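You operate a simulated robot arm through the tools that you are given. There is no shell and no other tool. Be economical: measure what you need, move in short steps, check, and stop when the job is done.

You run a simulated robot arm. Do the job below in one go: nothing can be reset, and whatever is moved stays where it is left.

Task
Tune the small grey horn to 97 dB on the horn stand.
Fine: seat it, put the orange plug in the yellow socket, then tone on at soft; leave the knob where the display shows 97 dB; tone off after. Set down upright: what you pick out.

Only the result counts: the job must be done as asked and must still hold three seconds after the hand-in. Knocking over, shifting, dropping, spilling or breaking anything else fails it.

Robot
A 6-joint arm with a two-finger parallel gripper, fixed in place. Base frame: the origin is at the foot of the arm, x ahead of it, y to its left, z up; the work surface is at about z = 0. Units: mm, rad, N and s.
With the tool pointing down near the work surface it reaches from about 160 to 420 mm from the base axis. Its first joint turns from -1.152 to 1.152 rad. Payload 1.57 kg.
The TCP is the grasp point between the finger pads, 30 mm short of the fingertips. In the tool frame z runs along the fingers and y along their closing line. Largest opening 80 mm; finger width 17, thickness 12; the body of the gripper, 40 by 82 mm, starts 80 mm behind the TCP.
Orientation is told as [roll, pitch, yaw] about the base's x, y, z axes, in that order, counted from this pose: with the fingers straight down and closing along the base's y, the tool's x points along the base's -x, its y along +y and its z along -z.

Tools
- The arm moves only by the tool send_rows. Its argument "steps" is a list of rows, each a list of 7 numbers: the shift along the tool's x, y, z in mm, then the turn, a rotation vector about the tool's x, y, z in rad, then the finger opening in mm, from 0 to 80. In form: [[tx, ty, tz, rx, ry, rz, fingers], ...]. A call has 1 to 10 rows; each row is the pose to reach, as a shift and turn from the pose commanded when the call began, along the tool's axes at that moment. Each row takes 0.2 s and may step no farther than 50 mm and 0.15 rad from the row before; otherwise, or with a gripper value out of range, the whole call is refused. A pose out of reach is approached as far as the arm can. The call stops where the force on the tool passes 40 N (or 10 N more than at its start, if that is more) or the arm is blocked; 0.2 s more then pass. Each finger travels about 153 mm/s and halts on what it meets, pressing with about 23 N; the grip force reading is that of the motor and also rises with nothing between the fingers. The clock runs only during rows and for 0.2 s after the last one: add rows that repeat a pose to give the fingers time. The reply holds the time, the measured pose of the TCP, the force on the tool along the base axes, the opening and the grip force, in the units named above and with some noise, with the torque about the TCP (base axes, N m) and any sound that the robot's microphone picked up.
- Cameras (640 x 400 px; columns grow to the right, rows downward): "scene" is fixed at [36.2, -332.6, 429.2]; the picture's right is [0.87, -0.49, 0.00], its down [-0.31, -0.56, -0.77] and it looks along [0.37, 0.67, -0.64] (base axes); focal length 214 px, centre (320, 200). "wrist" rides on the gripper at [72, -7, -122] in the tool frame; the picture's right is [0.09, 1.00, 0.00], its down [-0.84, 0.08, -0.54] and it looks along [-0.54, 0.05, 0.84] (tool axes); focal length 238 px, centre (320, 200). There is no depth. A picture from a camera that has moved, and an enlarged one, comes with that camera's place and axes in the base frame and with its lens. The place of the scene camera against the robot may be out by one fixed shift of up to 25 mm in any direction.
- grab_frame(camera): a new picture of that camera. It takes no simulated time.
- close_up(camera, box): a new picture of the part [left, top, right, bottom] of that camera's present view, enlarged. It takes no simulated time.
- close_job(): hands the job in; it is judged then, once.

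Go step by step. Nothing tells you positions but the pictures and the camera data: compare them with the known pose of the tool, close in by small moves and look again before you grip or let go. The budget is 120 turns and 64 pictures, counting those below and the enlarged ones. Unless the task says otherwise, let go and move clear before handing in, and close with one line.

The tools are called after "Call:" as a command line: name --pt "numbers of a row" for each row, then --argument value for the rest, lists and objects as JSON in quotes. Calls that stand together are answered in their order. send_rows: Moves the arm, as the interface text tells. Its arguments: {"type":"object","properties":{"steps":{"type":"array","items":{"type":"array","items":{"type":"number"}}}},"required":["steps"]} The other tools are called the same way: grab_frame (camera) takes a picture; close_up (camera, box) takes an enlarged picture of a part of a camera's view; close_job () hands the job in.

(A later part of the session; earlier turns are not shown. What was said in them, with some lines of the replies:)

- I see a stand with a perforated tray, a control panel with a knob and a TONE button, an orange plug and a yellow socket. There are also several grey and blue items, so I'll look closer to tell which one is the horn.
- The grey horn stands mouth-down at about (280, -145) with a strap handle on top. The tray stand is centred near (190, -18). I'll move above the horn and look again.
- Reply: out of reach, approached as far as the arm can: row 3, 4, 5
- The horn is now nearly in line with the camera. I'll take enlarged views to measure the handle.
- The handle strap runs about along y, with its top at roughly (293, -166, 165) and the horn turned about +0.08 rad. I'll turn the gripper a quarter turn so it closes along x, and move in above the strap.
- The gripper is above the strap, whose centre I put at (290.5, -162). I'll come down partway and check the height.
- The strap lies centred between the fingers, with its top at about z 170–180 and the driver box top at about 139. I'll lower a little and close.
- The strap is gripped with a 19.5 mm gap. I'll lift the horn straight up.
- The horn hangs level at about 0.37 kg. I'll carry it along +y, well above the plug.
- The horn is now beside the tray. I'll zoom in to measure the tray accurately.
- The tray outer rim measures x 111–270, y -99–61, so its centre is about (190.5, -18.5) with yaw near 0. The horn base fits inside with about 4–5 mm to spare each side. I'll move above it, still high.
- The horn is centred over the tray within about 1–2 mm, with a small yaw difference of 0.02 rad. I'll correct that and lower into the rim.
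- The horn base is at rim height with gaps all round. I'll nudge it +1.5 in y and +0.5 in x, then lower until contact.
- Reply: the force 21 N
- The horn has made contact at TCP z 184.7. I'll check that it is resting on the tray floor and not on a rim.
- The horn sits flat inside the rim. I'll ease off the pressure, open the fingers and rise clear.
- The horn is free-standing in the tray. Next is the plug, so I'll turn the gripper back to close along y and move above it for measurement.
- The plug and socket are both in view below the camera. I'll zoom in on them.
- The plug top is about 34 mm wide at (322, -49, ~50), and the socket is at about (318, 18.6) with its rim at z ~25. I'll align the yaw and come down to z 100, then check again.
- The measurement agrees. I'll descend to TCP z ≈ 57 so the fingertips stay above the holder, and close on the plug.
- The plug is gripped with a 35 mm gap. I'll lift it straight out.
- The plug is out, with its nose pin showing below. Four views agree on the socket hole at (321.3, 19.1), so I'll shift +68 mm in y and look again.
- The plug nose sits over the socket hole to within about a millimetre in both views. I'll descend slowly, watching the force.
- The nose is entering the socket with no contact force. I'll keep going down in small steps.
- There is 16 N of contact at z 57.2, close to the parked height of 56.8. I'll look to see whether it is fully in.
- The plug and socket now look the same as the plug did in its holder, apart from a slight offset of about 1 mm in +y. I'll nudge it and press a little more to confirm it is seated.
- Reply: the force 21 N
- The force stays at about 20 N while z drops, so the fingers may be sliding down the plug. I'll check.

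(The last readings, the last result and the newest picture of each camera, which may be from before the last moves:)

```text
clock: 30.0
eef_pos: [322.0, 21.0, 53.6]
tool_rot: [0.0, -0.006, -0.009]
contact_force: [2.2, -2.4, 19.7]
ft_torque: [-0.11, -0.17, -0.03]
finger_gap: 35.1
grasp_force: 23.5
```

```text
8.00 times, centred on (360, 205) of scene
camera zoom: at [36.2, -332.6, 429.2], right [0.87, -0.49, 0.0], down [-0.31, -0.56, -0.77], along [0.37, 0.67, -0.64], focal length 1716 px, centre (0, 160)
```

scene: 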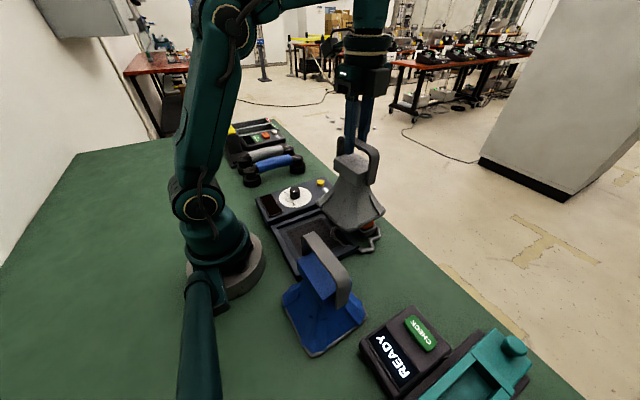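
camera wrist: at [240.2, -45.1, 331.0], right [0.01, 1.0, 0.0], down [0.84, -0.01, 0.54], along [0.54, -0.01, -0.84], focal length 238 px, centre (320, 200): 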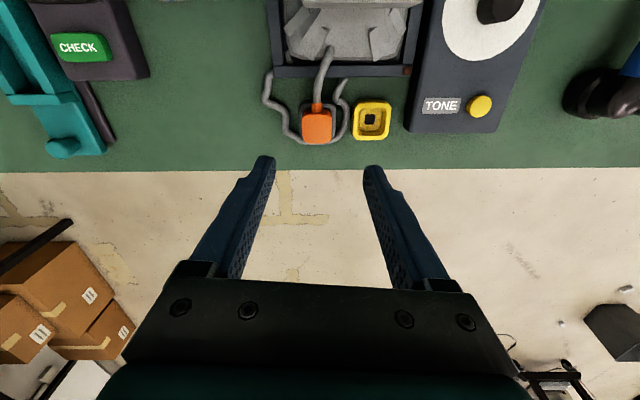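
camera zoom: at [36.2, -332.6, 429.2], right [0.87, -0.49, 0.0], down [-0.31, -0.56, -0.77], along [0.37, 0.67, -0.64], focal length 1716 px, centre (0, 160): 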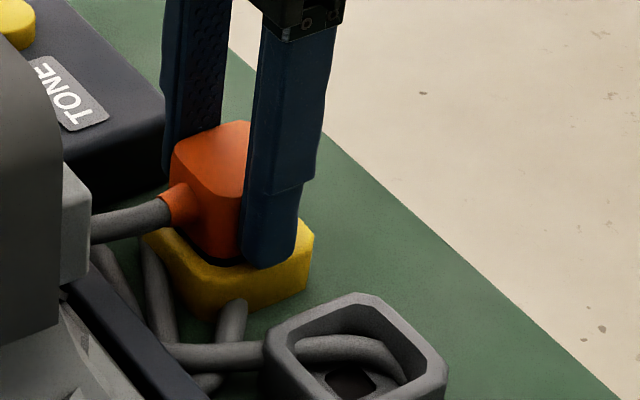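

The plug's dark base is flush with the yellow rim, and the contact height matches its parked height, so it looks seated. I'll open the fingers and rise to check.

Call:
send_rows --pt "0 -0.5 -0.5 0 0 0 48" --pt "0 -0.5 -0.5 0 0 0 52" --pt "0 -0.5 -0.5 0 0 0 52" --pt "0 -0.5 -20 0 0 0 52" --pt "0 -0.5 -45 0 0 0 52" --pt "0 -0.5 -70 0 0 0 52" --pt "0 -0.5 -95 0 0 0 52" --pt "0 -0.5 -95 0 0 0 52"

Call:
close_up --camera "scene" --box '[320, 165, 400, 245]'

Call:
close_up --camera "wrist" --box '[220, 20, 500, 200]'

```text
clock: 31.8
eef_pos: [321.1, 19.0, 149.0]
tool_rot: [0.0, -0.004, -0.01]
contact_force: [0.0, 0.0, 0.1]
ft_torque: [0.02, 0.02, 0.01]
finger_gap: 52.0
grasp_force: 0.0
```

```text
5.00 times, centred on (360, 205) of scene
camera zoom: at [36.2, -332.6, 429.2], right [0.87, -0.49, 0.0], down [-0.31, -0.56, -0.77], along [0.37, 0.67, -0.64], focal length 1072 px, centre (120, 175)
```

zoom: 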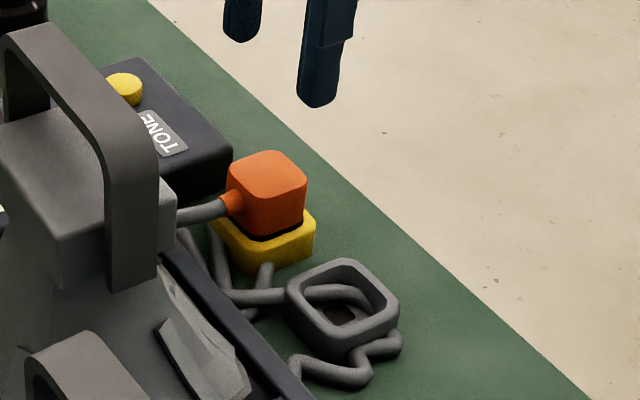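

```text
2.22 times, centred on (360, 110) of wrist
camera zoom: at [248.4, 14.0, 269.7], right [-0.08, 1.0, 0.0], down [0.84, 0.07, 0.54], along [0.54, 0.04, -0.84], focal length 530 px, centre (231, 400)
```

zoom: 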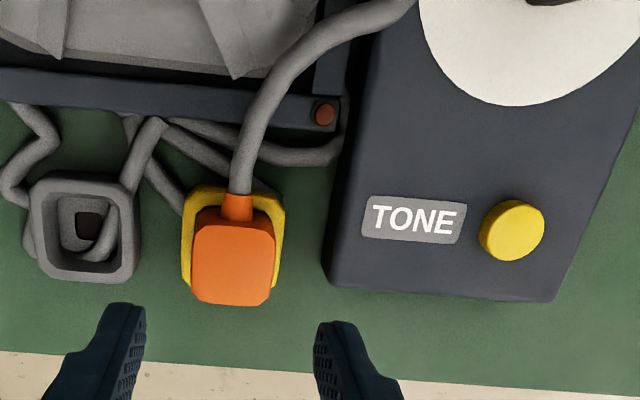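

The plug sits square in the yellow socket. Next is the panel, so I'll rise and move to where the camera sees the knob, display and button together.

Call:
send_rows --pt "0 0 -40 0 0 0 52" --pt "5 15 -80 0 0 0 40" --pt "25 35 -108 0 0 0 20" --pt "45 55 -111 0 0 0 10" --pt "65 75 -111 0 0 0 0" --pt "85 88 -111 0 0 0 0" --pt "96 91 -111 0 0 0 0" --pt "96 91 -111 0 0 0 0"

Call:
grab_frame --camera "wrist"

```text
clock: 33.6
eef_pos: [226.0, 112.2, 258.9]
tool_rot: [0.0, -0.001, -0.01]
contact_force: [-0.2, -0.5, -0.7]
ft_torque: [-0.01, -0.01, -0.03]
finger_gap: 0.0
grasp_force: 21.5
```

```text
17 pictures are left
camera wrist: at [153.3, 106.8, 380.2], right [-0.08, 1.0, 0.0], down [0.84, 0.07, 0.54], along [0.54, 0.04, -0.84], focal length 238 px, centre (320, 200)
```

wrist: 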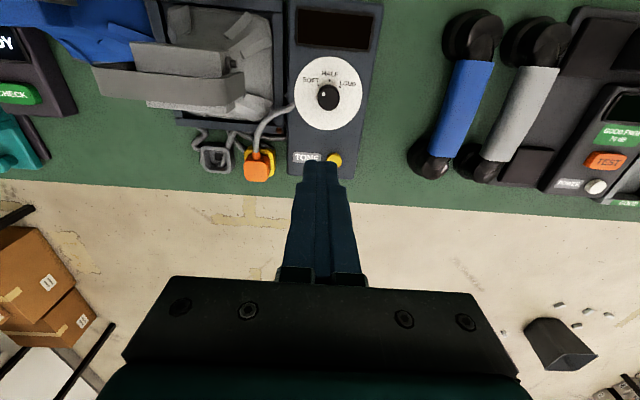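

I have 17 pictures left, so I'll use one to zoom in on the panel.

Call:
close_up --camera "wrist" --box '[280, 0, 390, 180]'

```text
2.22 times, centred on (335, 90) of wrist
camera zoom: at [153.3, 106.8, 380.2], right [-0.08, 1.0, 0.0], down [0.84, 0.07, 0.54], along [0.54, 0.04, -0.84], focal length 530 px, centre (287, 444)
```

zoom: 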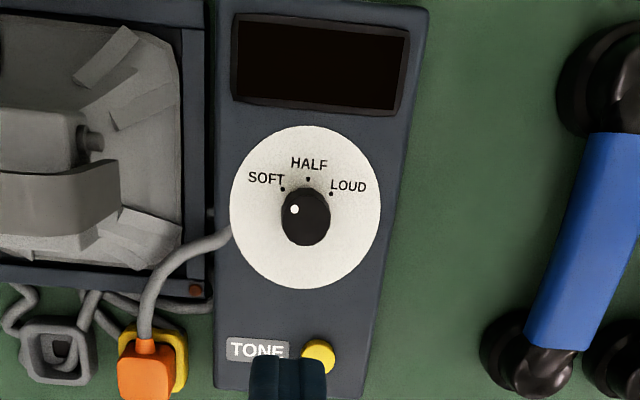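

The panel shows SOFT, HALF and LOUD at about -60°, 0 and +60° around the knob at (205, 122). The knob's dot appears to point near SOFT. I'll zoom to be sure.

Call:
close_up --camera "wrist" --box '[302, 62, 352, 112]'

```text
8.00 times, centred on (327, 87) of wrist
camera zoom: at [153.3, 106.8, 380.2], right [-0.08, 1.0, 0.0], down [0.84, 0.07, 0.54], along [0.54, 0.04, -0.84], focal length 1907 px, centre (264, 1104)
```

zoom: 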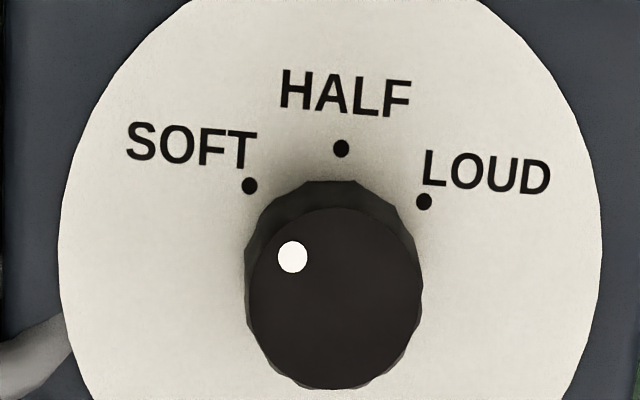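

The knob dot is within about 3° of SOFT. The knob is about 26 mm across with its top near z 65–70. I'll hover over it with the fingers open and yaw +0.4, leaving room to turn clockwise.

Call:
send_rows --pt "6 3 20 0 0 -0.1 50" --pt "12 6 45 0 0 -0.2 50" --pt "18 9 70 0 0 -0.3 50" --pt "20.6 9.6 95 0 0 -0.41 50" --pt "20.6 9.6 120 0 0 -0.41 50" --pt "20.6 9.6 134 0 0 -0.41 50" --pt "20.6 9.6 134 0 0 -0.41 50"

Call:
grab_frame --camera "wrist"

```text
clock: 35.2
eef_pos: [205.3, 121.2, 125.4]
tool_rot: [-0.003, 0.0, 0.402]
contact_force: [-0.1, 0.4, 0.8]
ft_torque: [0.02, -0.01, 0.02]
finger_gap: 50.1
grasp_force: 0.0
```

```text
14 pictures are left
camera wrist: at [140.7, 87.7, 246.2], right [-0.47, 0.88, 0.0], down [0.74, 0.4, 0.54], along [0.48, 0.26, -0.84], focal length 238 px, centre (320, 200)
```

wrist: 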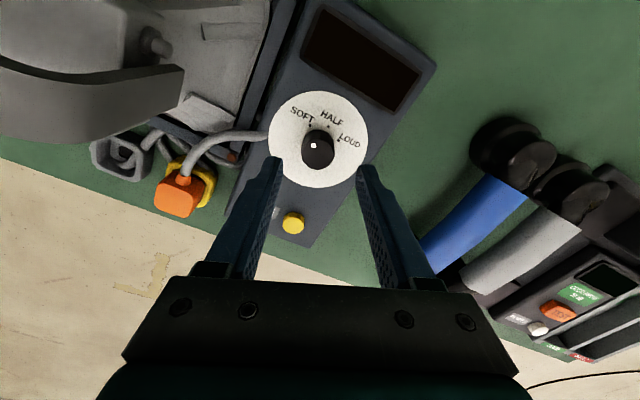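

The knob is centred between the fingers within about 1 mm. I'll descend and grip it.

Call:
send_rows --pt "0.5 -0.7 20 0 0 0 50" --pt "0.5 -0.7 38 0 0 0 50" --pt "0.5 -0.7 48 0 0 0 45" --pt "0.5 -0.7 48 0 0 0 35" --pt "0.5 -0.7 48 0 0 0 22" --pt "0.5 -0.7 48 0 0 0 22"

```text
clock: 36.6
eef_pos: [204.8, 120.8, 77.5]
tool_rot: [-0.003, -0.003, 0.398]
contact_force: [8.6, -11.9, -11.2]
ft_torque: [-0.31, -0.37, -0.1]
finger_gap: 28.8
grasp_force: 38.9
```

The knob is gripped, but a 15 N side force shows the grip is slightly off-centre. I'll relax it by shifting 1 mm.

Call:
send_rows --pt "0 0 0 0 0 0 40" --pt "0 -1 -2 0 0 0 40" --pt "0 -1 -2 0 0 0 30" --pt "0 -1 -2 0 0 0 25" --pt "0 -1 -2 0 0 0 25"

```text
clock: 37.8
eef_pos: [205.5, 120.5, 78.0]
tool_rot: [-0.001, -0.003, 0.4]
contact_force: [-3.6, 5.3, 3.7]
ft_torque: [0.13, 0.13, 0.08]
finger_gap: 28.3
grasp_force: 38.3
```

The grip is nearly centred now. I'll turn slightly counter-clockwise toward SOFT and watch for a stop.

Call:
send_rows --pt "0 0.3 0 0 0 -0.03 25" --pt "0 0.3 0 0 0 -0.06 25" --pt "0 0.3 0 0 0 -0.06 25"

```text
clock: 38.6
eef_pos: [205.3, 119.8, 79.1]
tool_rot: [-0.001, -0.002, 0.46]
contact_force: [0.9, -2.9, 13.8]
ft_torque: [-0.05, -0.02, -0.37]
finger_gap: 28.2
grasp_force: 38.4
```

There is some turning torque, from either friction or a stop. I'll release, rise and check the pointer.

Call:
send_rows --pt "0 0.3 0 0 0 -0.06 45" --pt "0 0.3 0 0 0 -0.06 48" --pt "0 0.3 -20 0 0 -0.06 48" --pt "0 0.3 -40 0 0 -0.06 48" --pt "0 0.3 -60 0 0 -0.06 48" --pt "0 0.3 -60 0 0 -0.06 48"

Call:
close_up --camera "wrist" --box '[260, 85, 380, 195]'

```text
clock: 40.0
eef_pos: [203.7, 120.3, 139.0]
tool_rot: [-0.001, -0.001, 0.521]
contact_force: [0.1, 0.2, -0.6]
ft_torque: [0.02, -0.03, 0.0]
finger_gap: 47.8
grasp_force: 0.1
```

```text
3.64 times, centred on (320, 140) of wrist
camera zoom: at [145.2, 79.4, 260.5], right [-0.57, 0.82, 0.0], down [0.69, 0.48, 0.54], along [0.45, 0.31, -0.84], focal length 867 px, centre (320, 418)
```

zoom: 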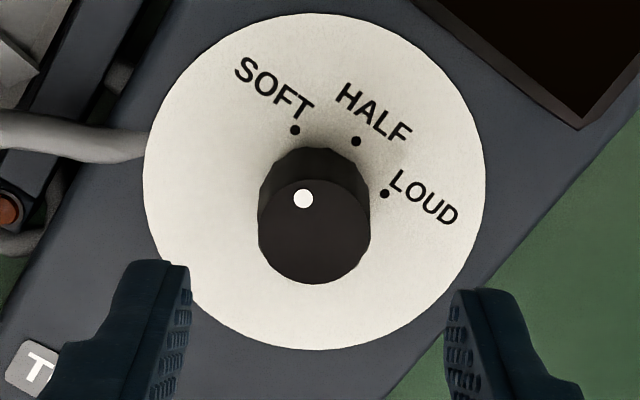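

The knob is at SOFT within the reading error. I'll close the fingers, go above the TONE button at about (299, 139.7) and check alignment.

Call:
send_rows --pt "-23 -8 0 0 0 0 20" --pt "-46 -15 0 0 0 0 0" --pt "-69 -23 0 0 0 0 0" --pt "-85 -28 0 0 0 0 0" --pt "-92.5 -30.7 20 0 0 0 0" --pt "-92.5 -30.7 40 0 0 0 0" --pt "-92.5 -30.7 48 0 0 0 0" --pt "-92.5 -30.7 48 0 0 0 0"

Call:
grab_frame --camera "wrist"

```text
clock: 41.8
eef_pos: [300.7, 138.9, 88.8]
tool_rot: [-0.001, -0.001, 0.52]
contact_force: [0.1, -0.5, 0.8]
ft_torque: [0.02, 0.01, -0.02]
finger_gap: 0.0
grasp_force: 21.0
```

```text
12 pictures are left
camera wrist: at [241.2, 98.3, 212.0], right [-0.57, 0.82, 0.0], down [0.69, 0.48, 0.54], along [0.45, 0.31, -0.84], focal length 238 px, centre (320, 200)
```

wrist: 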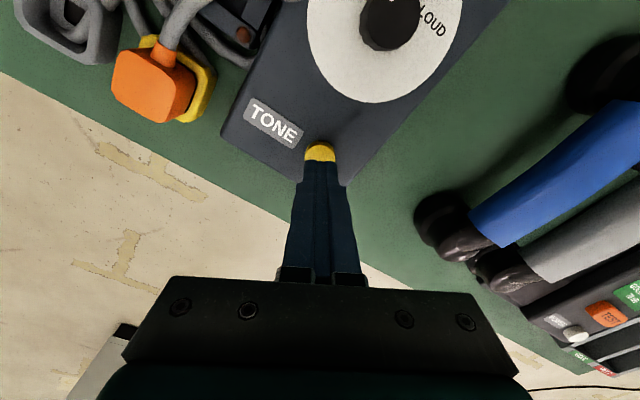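

The button is just ahead of the fingertips, centred side to side. I'll nudge 2.5 mm and press down gently.

Call:
send_rows --pt "2.5 0 5 0 0 0 0" --pt "2.5 0 10 0 0 0 0" --pt "2.5 0 13 0 0 0 0" --pt "2.5 0 15 0 0 0 0" --pt "2.5 0 16.5 0 0 0 0"

```text
clock: 43.0
eef_pos: [298.5, 137.8, 74.4]
tool_rot: [-0.002, 0.001, 0.52]
contact_force: [0.2, 0.2, 0.9]
ft_torque: [0.0, 0.03, 0.01]
finger_gap: 0.1
grasp_force: 21.5
```

There is no contact yet, so I'll continue down in small steps.

Call:
send_rows --pt "0 0 1.5 0 0 0 0" --pt "0 0 3 0 0 0 0" --pt "0 0 4 0 0 0 0"

```text
clock: 43.8
eef_pos: [298.7, 138.9, 69.3]
tool_rot: [-0.002, -0.003, 0.52]
contact_force: [0.3, 0.4, 1.0]
ft_torque: [0.01, 0.03, -0.01]
finger_gap: 0.0
grasp_force: 21.4
```

Call:
send_rows --pt "0 0 1.5 0 0 0 0" --pt "0 0 3 0 0 0 0" --pt "0 0 4 0 0 0 0"

```text
clock: 44.6
eef_pos: [298.1, 138.0, 66.5]
tool_rot: [-0.001, -0.002, 0.52]
contact_force: [1.4, 0.4, 2.6]
ft_torque: [0.03, -0.02, -0.02]
finger_gap: 0.0
grasp_force: 21.4
heard: click
```

I heard a click, so the button is pressed. I'll rise and listen.

Call:
send_rows --pt "0 0 -10 0 0 0 0" --pt "0 0 -30 0 0 0 0" --pt "0 0 -60 0 0 0 0" --pt "0 0 -72 0 0 0 0" --pt "0 0 -72 0 0 0 0"

Call:
close_up --camera "scene" --box '[250, 170, 340, 230]'

```text
clock: 45.8
eef_pos: [299.1, 137.3, 139.6]
tool_rot: [0.0, -0.003, 0.519]
contact_force: [-0.1, 0.9, -0.1]
ft_torque: [-0.01, -0.02, 0.03]
finger_gap: 0.0
grasp_force: 21.2
```

```text
6.67 times, centred on (295, 200) of scene
camera zoom: at [36.2, -332.6, 429.2], right [0.87, -0.49, 0.0], down [-0.31, -0.56, -0.77], along [0.37, 0.67, -0.64], focal length 1430 px, centre (487, 200)
```

zoom: 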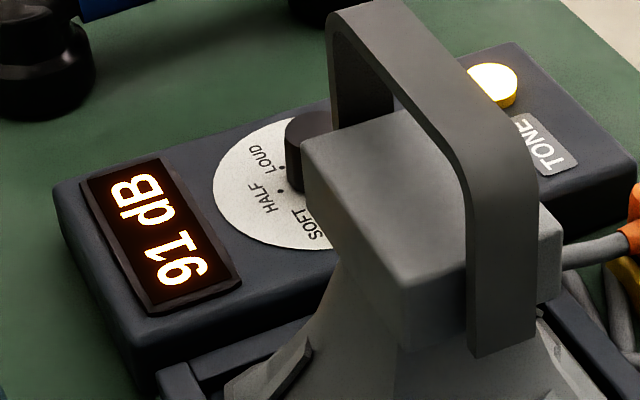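

The display lights up and is readable from the scene camera; it seems to show 91 dB at SOFT. I'll return to the knob and grip it.

Call:
send_rows --pt "22 8 0 0 0 0 10" --pt "45 16 0 0 0 0 30" --pt "68 24 0 0 0 0 48" --pt "85 29.5 0 0 0 0 48" --pt "89.7 31.2 0 0 0 0 48" --pt "89.7 31.2 20 0 0 0 48" --pt "89.7 31.2 42 0 0 0 48" --pt "89.7 31.2 61 0 0 0 48" --pt "89.7 31.2 61 0 0 0 36" --pt "89.7 31.2 61 0 0 0 36"

Call:
send_rows --pt "0 0 0 0 0 0 28" --pt "0 0 0 0 0 0 25" --pt "0 0 0 0 0 0 25"

```text
clock: 48.0
eef_pos: [205.7, 119.6, 77.6]
tool_rot: [-0.001, -0.001, 0.52]
contact_force: [-0.3, -0.4, 0.3]
ft_torque: [-0.01, -0.03, -0.01]
finger_gap: 36.0
grasp_force: 0.0
```

```text
clock: 48.8
eef_pos: [206.4, 119.4, 77.2]
tool_rot: [-0.002, 0.001, 0.518]
contact_force: [1.8, -5.8, -1.5]
ft_torque: [-0.17, -0.02, -0.01]
finger_gap: 30.0
grasp_force: 3.0
```

Call:
send_rows --pt "0 -0.5 0 0 0 0 22" --pt "0 -0.5 0 0 0 0 22" --pt "0 -0.5 0 0 0 0 22"

```text
clock: 49.6
eef_pos: [206.2, 119.8, 78.4]
tool_rot: [-0.001, -0.002, 0.519]
contact_force: [3.7, -8.4, 1.1]
ft_torque: [-0.24, -0.13, -0.03]
finger_gap: 29.4
grasp_force: 4.1
```

Call:
send_rows --pt "0 -0.6 0 0 0 0 22" --pt "0 -1 0 0 0 0 20" --pt "0 -1 0 0 0 0 20"

```text
clock: 50.4
eef_pos: [205.7, 118.6, 77.6]
tool_rot: [0.0, -0.003, 0.521]
contact_force: [-2.8, 3.4, 5.1]
ft_torque: [-0.16, 0.42, 0.03]
finger_gap: 28.1
grasp_force: 38.0
```

The knob is firmly gripped. I'll turn clockwise by 0.35 rad and read the display.

Call:
send_rows --pt "0 0.2 0 0 0 0.08 20" --pt "0 0.2 0 0 0 0.17 20" --pt "0 0.2 0 0 0 0.26 20" --pt "0 0.2 0 0 0 0.35 20" --pt "0 0.2 0 0 0 0.35 20"

Call:
close_up --camera "scene" --box '[250, 180, 310, 225]'

```text
clock: 51.6
eef_pos: [205.6, 120.7, 78.4]
tool_rot: [0.005, -0.004, 0.168]
contact_force: [-11.4, 30.9, -0.7]
ft_torque: [0.92, -0.07, 0.15]
finger_gap: 28.0
grasp_force: 37.7
```

```text
8.89 times, centred on (280, 202) of scene
camera zoom: at [36.2, -332.6, 429.2], right [0.87, -0.49, 0.0], down [-0.31, -0.56, -0.77], along [0.37, 0.67, -0.64], focal length 1906 px, centre (676, 178)
```

zoom: 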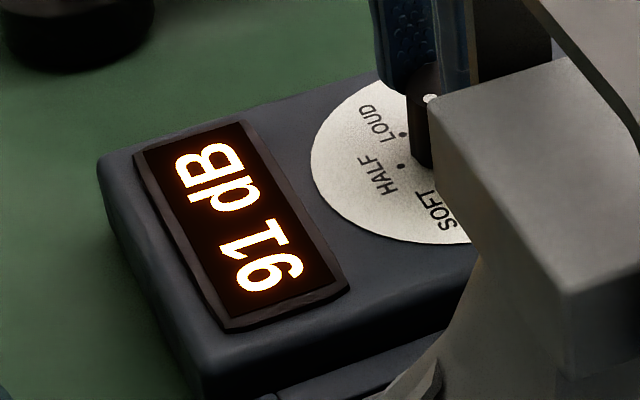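

The display still reads 91 dB, and a large side force built up. The grip axis is off the knob axis along the finger width, so I'll release, rise and look at the knob.

Call:
send_rows --pt "0 0 0 0 0 0 48" --pt "0 0 0 0 0 0 48" --pt "0 0 -25 0 0 0 48" --pt "0 0 -48 0 0 0 48" --pt "0 0 -48 0 0 0 48"

Call:
close_up --camera "wrist" --box '[260, 85, 380, 195]'

```text
clock: 52.8
eef_pos: [204.8, 119.7, 126.7]
tool_rot: [-0.001, -0.001, 0.169]
contact_force: [-0.2, 0.4, 0.6]
ft_torque: [-0.01, 0.01, 0.01]
finger_gap: 48.0
grasp_force: 0.1
```

```text
3.64 times, centred on (320, 140) of wrist
camera zoom: at [135.2, 101.4, 247.2], right [-0.26, 0.97, 0.0], down [0.81, 0.22, 0.54], along [0.53, 0.14, -0.84], focal length 867 px, centre (320, 418)
```

zoom: 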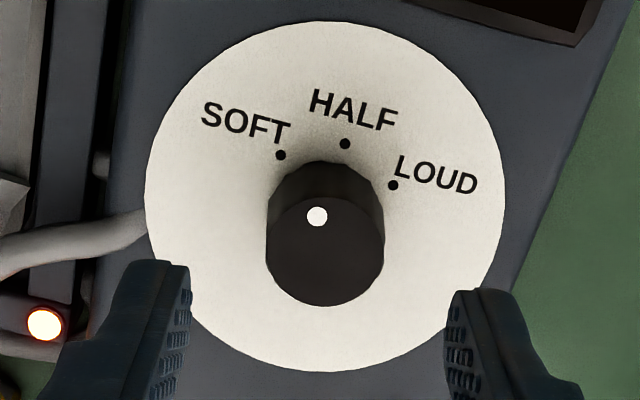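

The lamp on the stand is lit, so seating and plug are good, and the knob has turned part-way toward HALF. I'll check the display again.

Call:
close_up --camera "scene" --box '[250, 180, 310, 225]'

```text
8.89 times, centred on (280, 202) of scene
camera zoom: at [36.2, -332.6, 429.2], right [0.87, -0.49, 0.0], down [-0.31, -0.56, -0.77], along [0.37, 0.67, -0.64], focal length 1906 px, centre (676, 178)
```

zoom: 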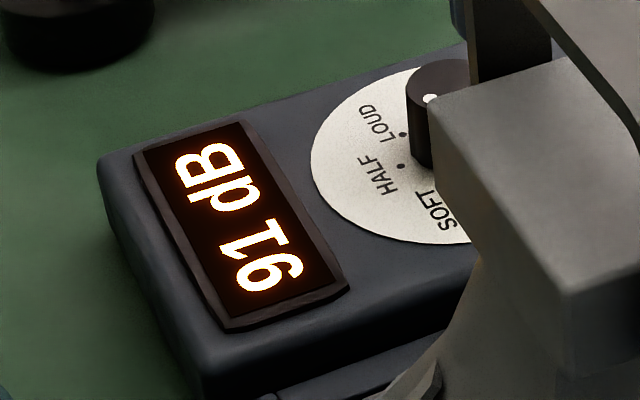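

It still reads 91 dB. I'll re-grip with the corrected centre and turn further.

Call:
send_rows --pt "-2.8 1.1 20 0 0 0 48" --pt "-2.8 1.1 48 0 0 0 48" --pt "-2.8 1.1 48 0 0 0 36" --pt "-2.8 1.1 48 0 0 0 24" --pt "-2.8 1.1 48 0 0 0 20" --pt "-2.8 1.1 48 0 0 0 20"

```text
clock: 54.2
eef_pos: [209.4, 122.4, 76.0]
tool_rot: [-0.001, -0.005, 0.169]
contact_force: [0.6, 12.5, -18.8]
ft_torque: [0.47, -0.36, 0.04]
finger_gap: 27.9
grasp_force: 38.2
```

Call:
send_rows --pt "0 0.6 0.8 0 0 0 20" --pt "0 0.6 0.8 0 0 0.06 20" --pt "0 0.6 0.8 0 0 0.14 20" --pt "0 0.6 0.8 0 0 0.22 20" --pt "0 0.6 0.8 0 0 0.3 20" --pt "0 0.6 0.8 0 0 0.3 20"

Call:
close_up --camera "scene" --box '[250, 180, 310, 225]'

```text
clock: 55.6
eef_pos: [208.7, 122.7, 76.4]
tool_rot: [0.002, -0.003, -0.13]
contact_force: [-9.7, 16.0, 9.2]
ft_torque: [0.49, 0.48, 0.04]
finger_gap: 27.9
grasp_force: 38.1
```

```text
8.89 times, centred on (280, 202) of scene
camera zoom: at [36.2, -332.6, 429.2], right [0.87, -0.49, 0.0], down [-0.31, -0.56, -0.77], along [0.37, 0.67, -0.64], focal length 1906 px, centre (676, 178)
```

zoom: 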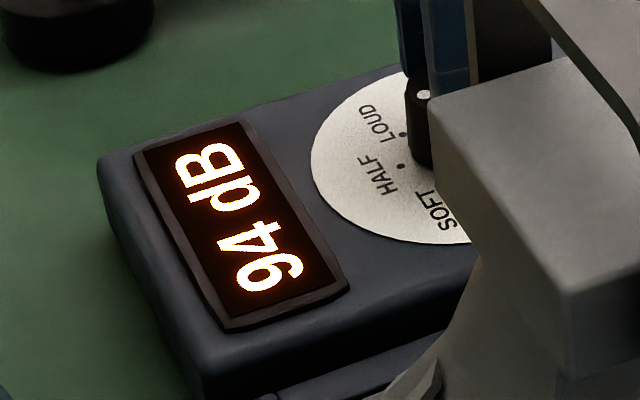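

Now it reads 94 dB after 0.3 rad, about 10 dB per rad. I'll turn another 0.3 rad.

Call:
send_rows --pt "0 0.6 0 0 0 0.06 20" --pt "0 0.6 0 0 0 0.14 20" --pt "0 0.6 0 0 0 0.22 20" --pt "0 0.6 0 0 0 0.3 20" --pt "0 0.6 0 0 0 0.3 20"

Call:
close_up --camera "scene" --box '[250, 180, 310, 225]'

```text
clock: 56.8
eef_pos: [208.5, 123.2, 76.5]
tool_rot: [0.003, -0.004, -0.432]
contact_force: [-9.0, 14.7, 22.5]
ft_torque: [0.65, 0.54, 0.03]
finger_gap: 27.9
grasp_force: 37.9
```

```text
8.89 times, centred on (280, 202) of scene
camera zoom: at [36.2, -332.6, 429.2], right [0.87, -0.49, 0.0], down [-0.31, -0.56, -0.77], along [0.37, 0.67, -0.64], focal length 1906 px, centre (676, 178)
```

zoom: 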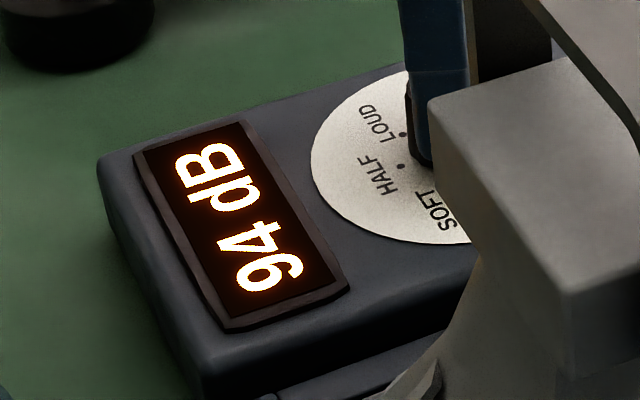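

It still shows 94 dB, so either the display lags or the grip slipped. I'll wait a few seconds without moving and read again.

Call:
send_rows --pt "0 0 0 0 0 0 20" --pt "0 0 0 0 0 0 20" --pt "0 0 0 0 0 0 20" --pt "0 0 0 0 0 0 20" --pt "0 0 0 0 0 0 20" --pt "0 0 0 0 0 0 20" --pt "0 0 0 0 0 0 20" --pt "0 0 0 0 0 0 20" --pt "0 0 0 0 0 0 20" --pt "0 0 0 0 0 0 20"

Call:
send_rows --pt "0 0 0 0 0 0 20" --pt "0 0 0 0 0 0 20" --pt "0 0 0 0 0 0 20" --pt "0 0 0 0 0 0 20" --pt "0 0 0 0 0 0 20" --pt "0 0 0 0 0 0 20" --pt "0 0 0 0 0 0 20" --pt "0 0 0 0 0 0 20"

Call:
close_up --camera "scene" --box '[250, 180, 310, 225]'

```text
clock: 59.0
eef_pos: [209.3, 123.1, 77.0]
tool_rot: [0.002, -0.004, -0.431]
contact_force: [-4.1, 15.5, 27.3]
ft_torque: [0.55, 0.09, 0.03]
finger_gap: 27.8
grasp_force: 37.9
```

```text
clock: 60.8
eef_pos: [209.4, 123.4, 77.2]
tool_rot: [0.002, -0.003, -0.429]
contact_force: [1.1, 14.8, 20.2]
ft_torque: [0.44, -0.02, -0.01]
finger_gap: 27.9
grasp_force: 38.0
```

```text
8.89 times, centred on (280, 202) of scene
camera zoom: at [36.2, -332.6, 429.2], right [0.87, -0.49, 0.0], down [-0.31, -0.56, -0.77], along [0.37, 0.67, -0.64], focal length 1906 px, centre (676, 178)
```

zoom: 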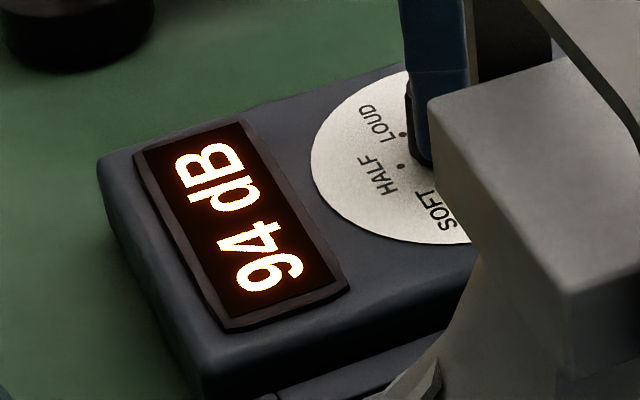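

It holds at 94 dB over a wide range, so the levels look stepped: SOFT 91, HALF 94 and LOUD probably 97. I'll turn on toward LOUD.

Call:
send_rows --pt "0.4 0.9 0 0 0 0 20" --pt "0.4 0.9 0 0 0 0.1 20" --pt "0.4 0.9 0 0 0 0.2 20" --pt "0.4 0.9 0 0 0 0.3 20" --pt "0.4 0.9 0 0 0 0.4 20" --pt "0.4 0.9 0 0 0 0.5 20" --pt "0.4 0.9 0 0 0 0.5 20"

```text
clock: 62.4
eef_pos: [208.6, 122.6, 76.7]
tool_rot: [0.003, -0.001, -0.931]
contact_force: [10.9, 0.9, 11.8]
ft_torque: [-0.28, -0.55, 0.02]
finger_gap: 27.7
grasp_force: 38.7
```

Call:
send_rows --pt "-0.3 0.4 0 0 0 0.1 20" --pt "-0.3 0.4 0 0 0 0.2 20" --pt "-0.3 0.4 0 0 0 0.3 20" --pt "-0.3 0.4 0 0 0 0.4 20" --pt "-0.3 0.4 0 0 0 0.5 20" --pt "-0.3 0.4 0 0 0 0.5 20"

Call:
close_up --camera "scene" --box '[250, 180, 310, 225]'

```text
clock: 63.8
eef_pos: [208.5, 123.5, 76.9]
tool_rot: [0.003, -0.001, -1.431]
contact_force: [11.2, 6.3, -1.9]
ft_torque: [0.21, -0.31, 0.07]
finger_gap: 30.2
grasp_force: 5.5
```

```text
8.89 times, centred on (280, 202) of scene
camera zoom: at [36.2, -332.6, 429.2], right [0.87, -0.49, 0.0], down [-0.31, -0.56, -0.77], along [0.37, 0.67, -0.64], focal length 1906 px, centre (676, 178)
```

zoom: 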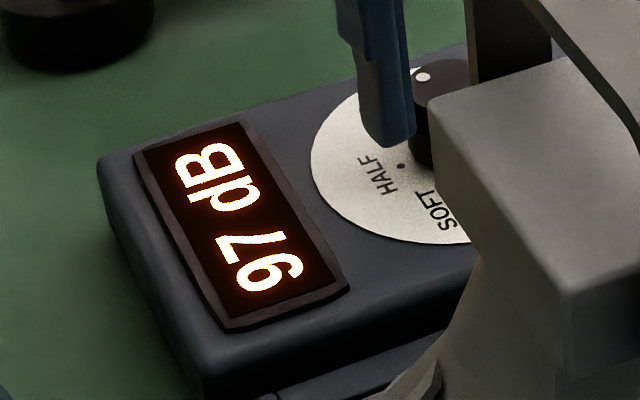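

The display shows 97 dB. I'll release the knob, rise and confirm that the reading and pointer hold.

Call:
send_rows --pt "0 0 0 0 0 0 40" --pt "0 0 0 0 0 0 48" --pt "0 0 0 0 0 0 48" --pt "0 0 -20 0 0 0 48" --pt "0 0 -45 0 0 0 48" --pt "0 0 -63 0 0 0 48" --pt "0 0 -63 0 0 0 48"

Call:
grab_frame --camera "wrist"

```text
clock: 65.4
eef_pos: [208.6, 123.0, 140.1]
tool_rot: [0.002, 0.0, -1.429]
contact_force: [0.3, 0.4, 0.5]
ft_torque: [0.03, -0.02, -0.02]
finger_gap: 47.9
grasp_force: 0.1
```

```text
3 pictures are left
camera wrist: at [191.1, 193.9, 261.2], right [0.97, 0.23, 0.0], down [0.19, -0.82, 0.54], along [0.13, -0.53, -0.84], focal length 238 px, centre (320, 200)
```

wrist: 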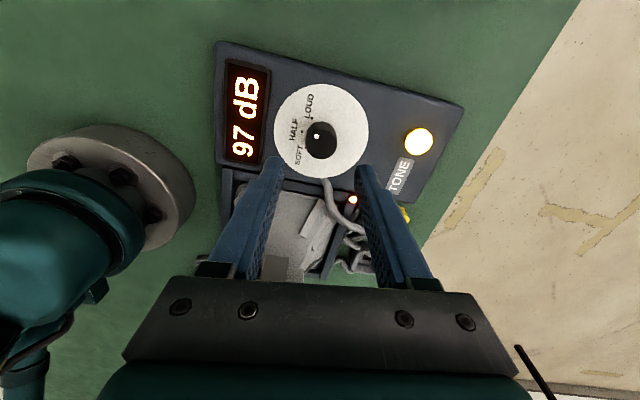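

97 dB holds with the knob released. I'll close the fingers and go back over the TONE button at (298.4, 138.2).

Call:
send_rows --pt "0.5 20 0 0 0 0 20" --pt "1 45 0 0 0 0 0" --pt "1.8 70 0 0 0 0 0" --pt "2.3 86 0 0 0 0 0" --pt "2.3 91 0 0 0 0 0" --pt "2.3 91 30 0 0 0 0" --pt "2.3 91 55 0 0 0 0" --pt "2.3 91 62 0 0 0 0" --pt "2.3 91 62 0 0 0 0"

```text
clock: 67.4
eef_pos: [298.3, 137.8, 78.4]
tool_rot: [0.002, 0.001, -1.43]
contact_force: [-0.7, -0.7, -0.9]
ft_torque: [0.0, 0.0, 0.02]
finger_gap: 0.1
grasp_force: 21.8
```

The fingertips are right above the button, so I'll press until it clicks.

Call:
send_rows --pt "0 0 3 0 0 0 0" --pt "0 0 6 0 0 0 0" --pt "0 0 8.5 0 0 0 0" --pt "0 0 10.5 0 0 0 0"

```text
clock: 68.4
eef_pos: [299.6, 138.7, 67.2]
tool_rot: [0.001, -0.001, -1.43]
contact_force: [-1.7, 0.8, 2.8]
ft_torque: [0.02, 0.04, -0.04]
finger_gap: 0.0
grasp_force: 21.3
heard: click
```

It clicked. I'll rise clear and verify that the tone is off.

Call:
send_rows --pt "0 0 -10 0 0 0 0" --pt "0 0 -35 0 0 0 0" --pt "0 0 -70 0 0 0 0" --pt "0 0 -100 0 0 0 0" --pt "0 0 -100 0 0 0 0"

Call:
close_up --camera "scene" --box '[245, 160, 405, 290]'

```text
clock: 69.6
eef_pos: [299.4, 138.4, 168.5]
tool_rot: [0.002, -0.001, -1.43]
contact_force: [-0.9, 0.6, 0.0]
ft_torque: [0.0, -0.01, 0.03]
finger_gap: 0.0
grasp_force: 21.1
```

```text
3.08 times, centred on (325, 225) of scene
camera zoom: at [36.2, -332.6, 429.2], right [0.87, -0.49, 0.0], down [-0.31, -0.56, -0.77], along [0.37, 0.67, -0.64], focal length 660 px, centre (305, 123)
```

zoom: 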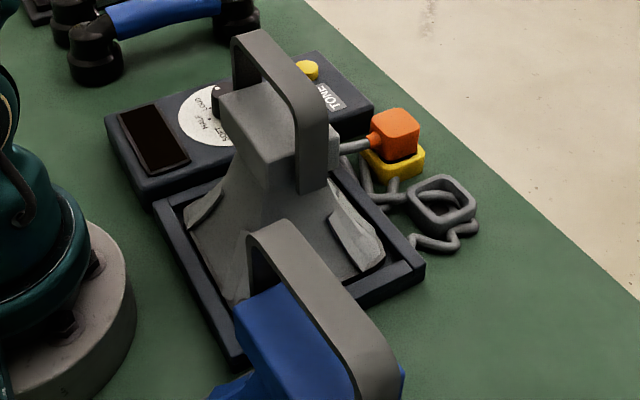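

The display is dark, the horn stands upright in the stand, the plug is in the yellow socket, and the arm is clear. I'm handing in.

Call:
close_job

```text
The job is handed in.
```

The grey horn is seated upright on the horn stand with the orange plug in the yellow socket. I switched the tone on at soft, left the knob at LOUD where the display showed 97 dB, then switched the tone off and handed the job in.
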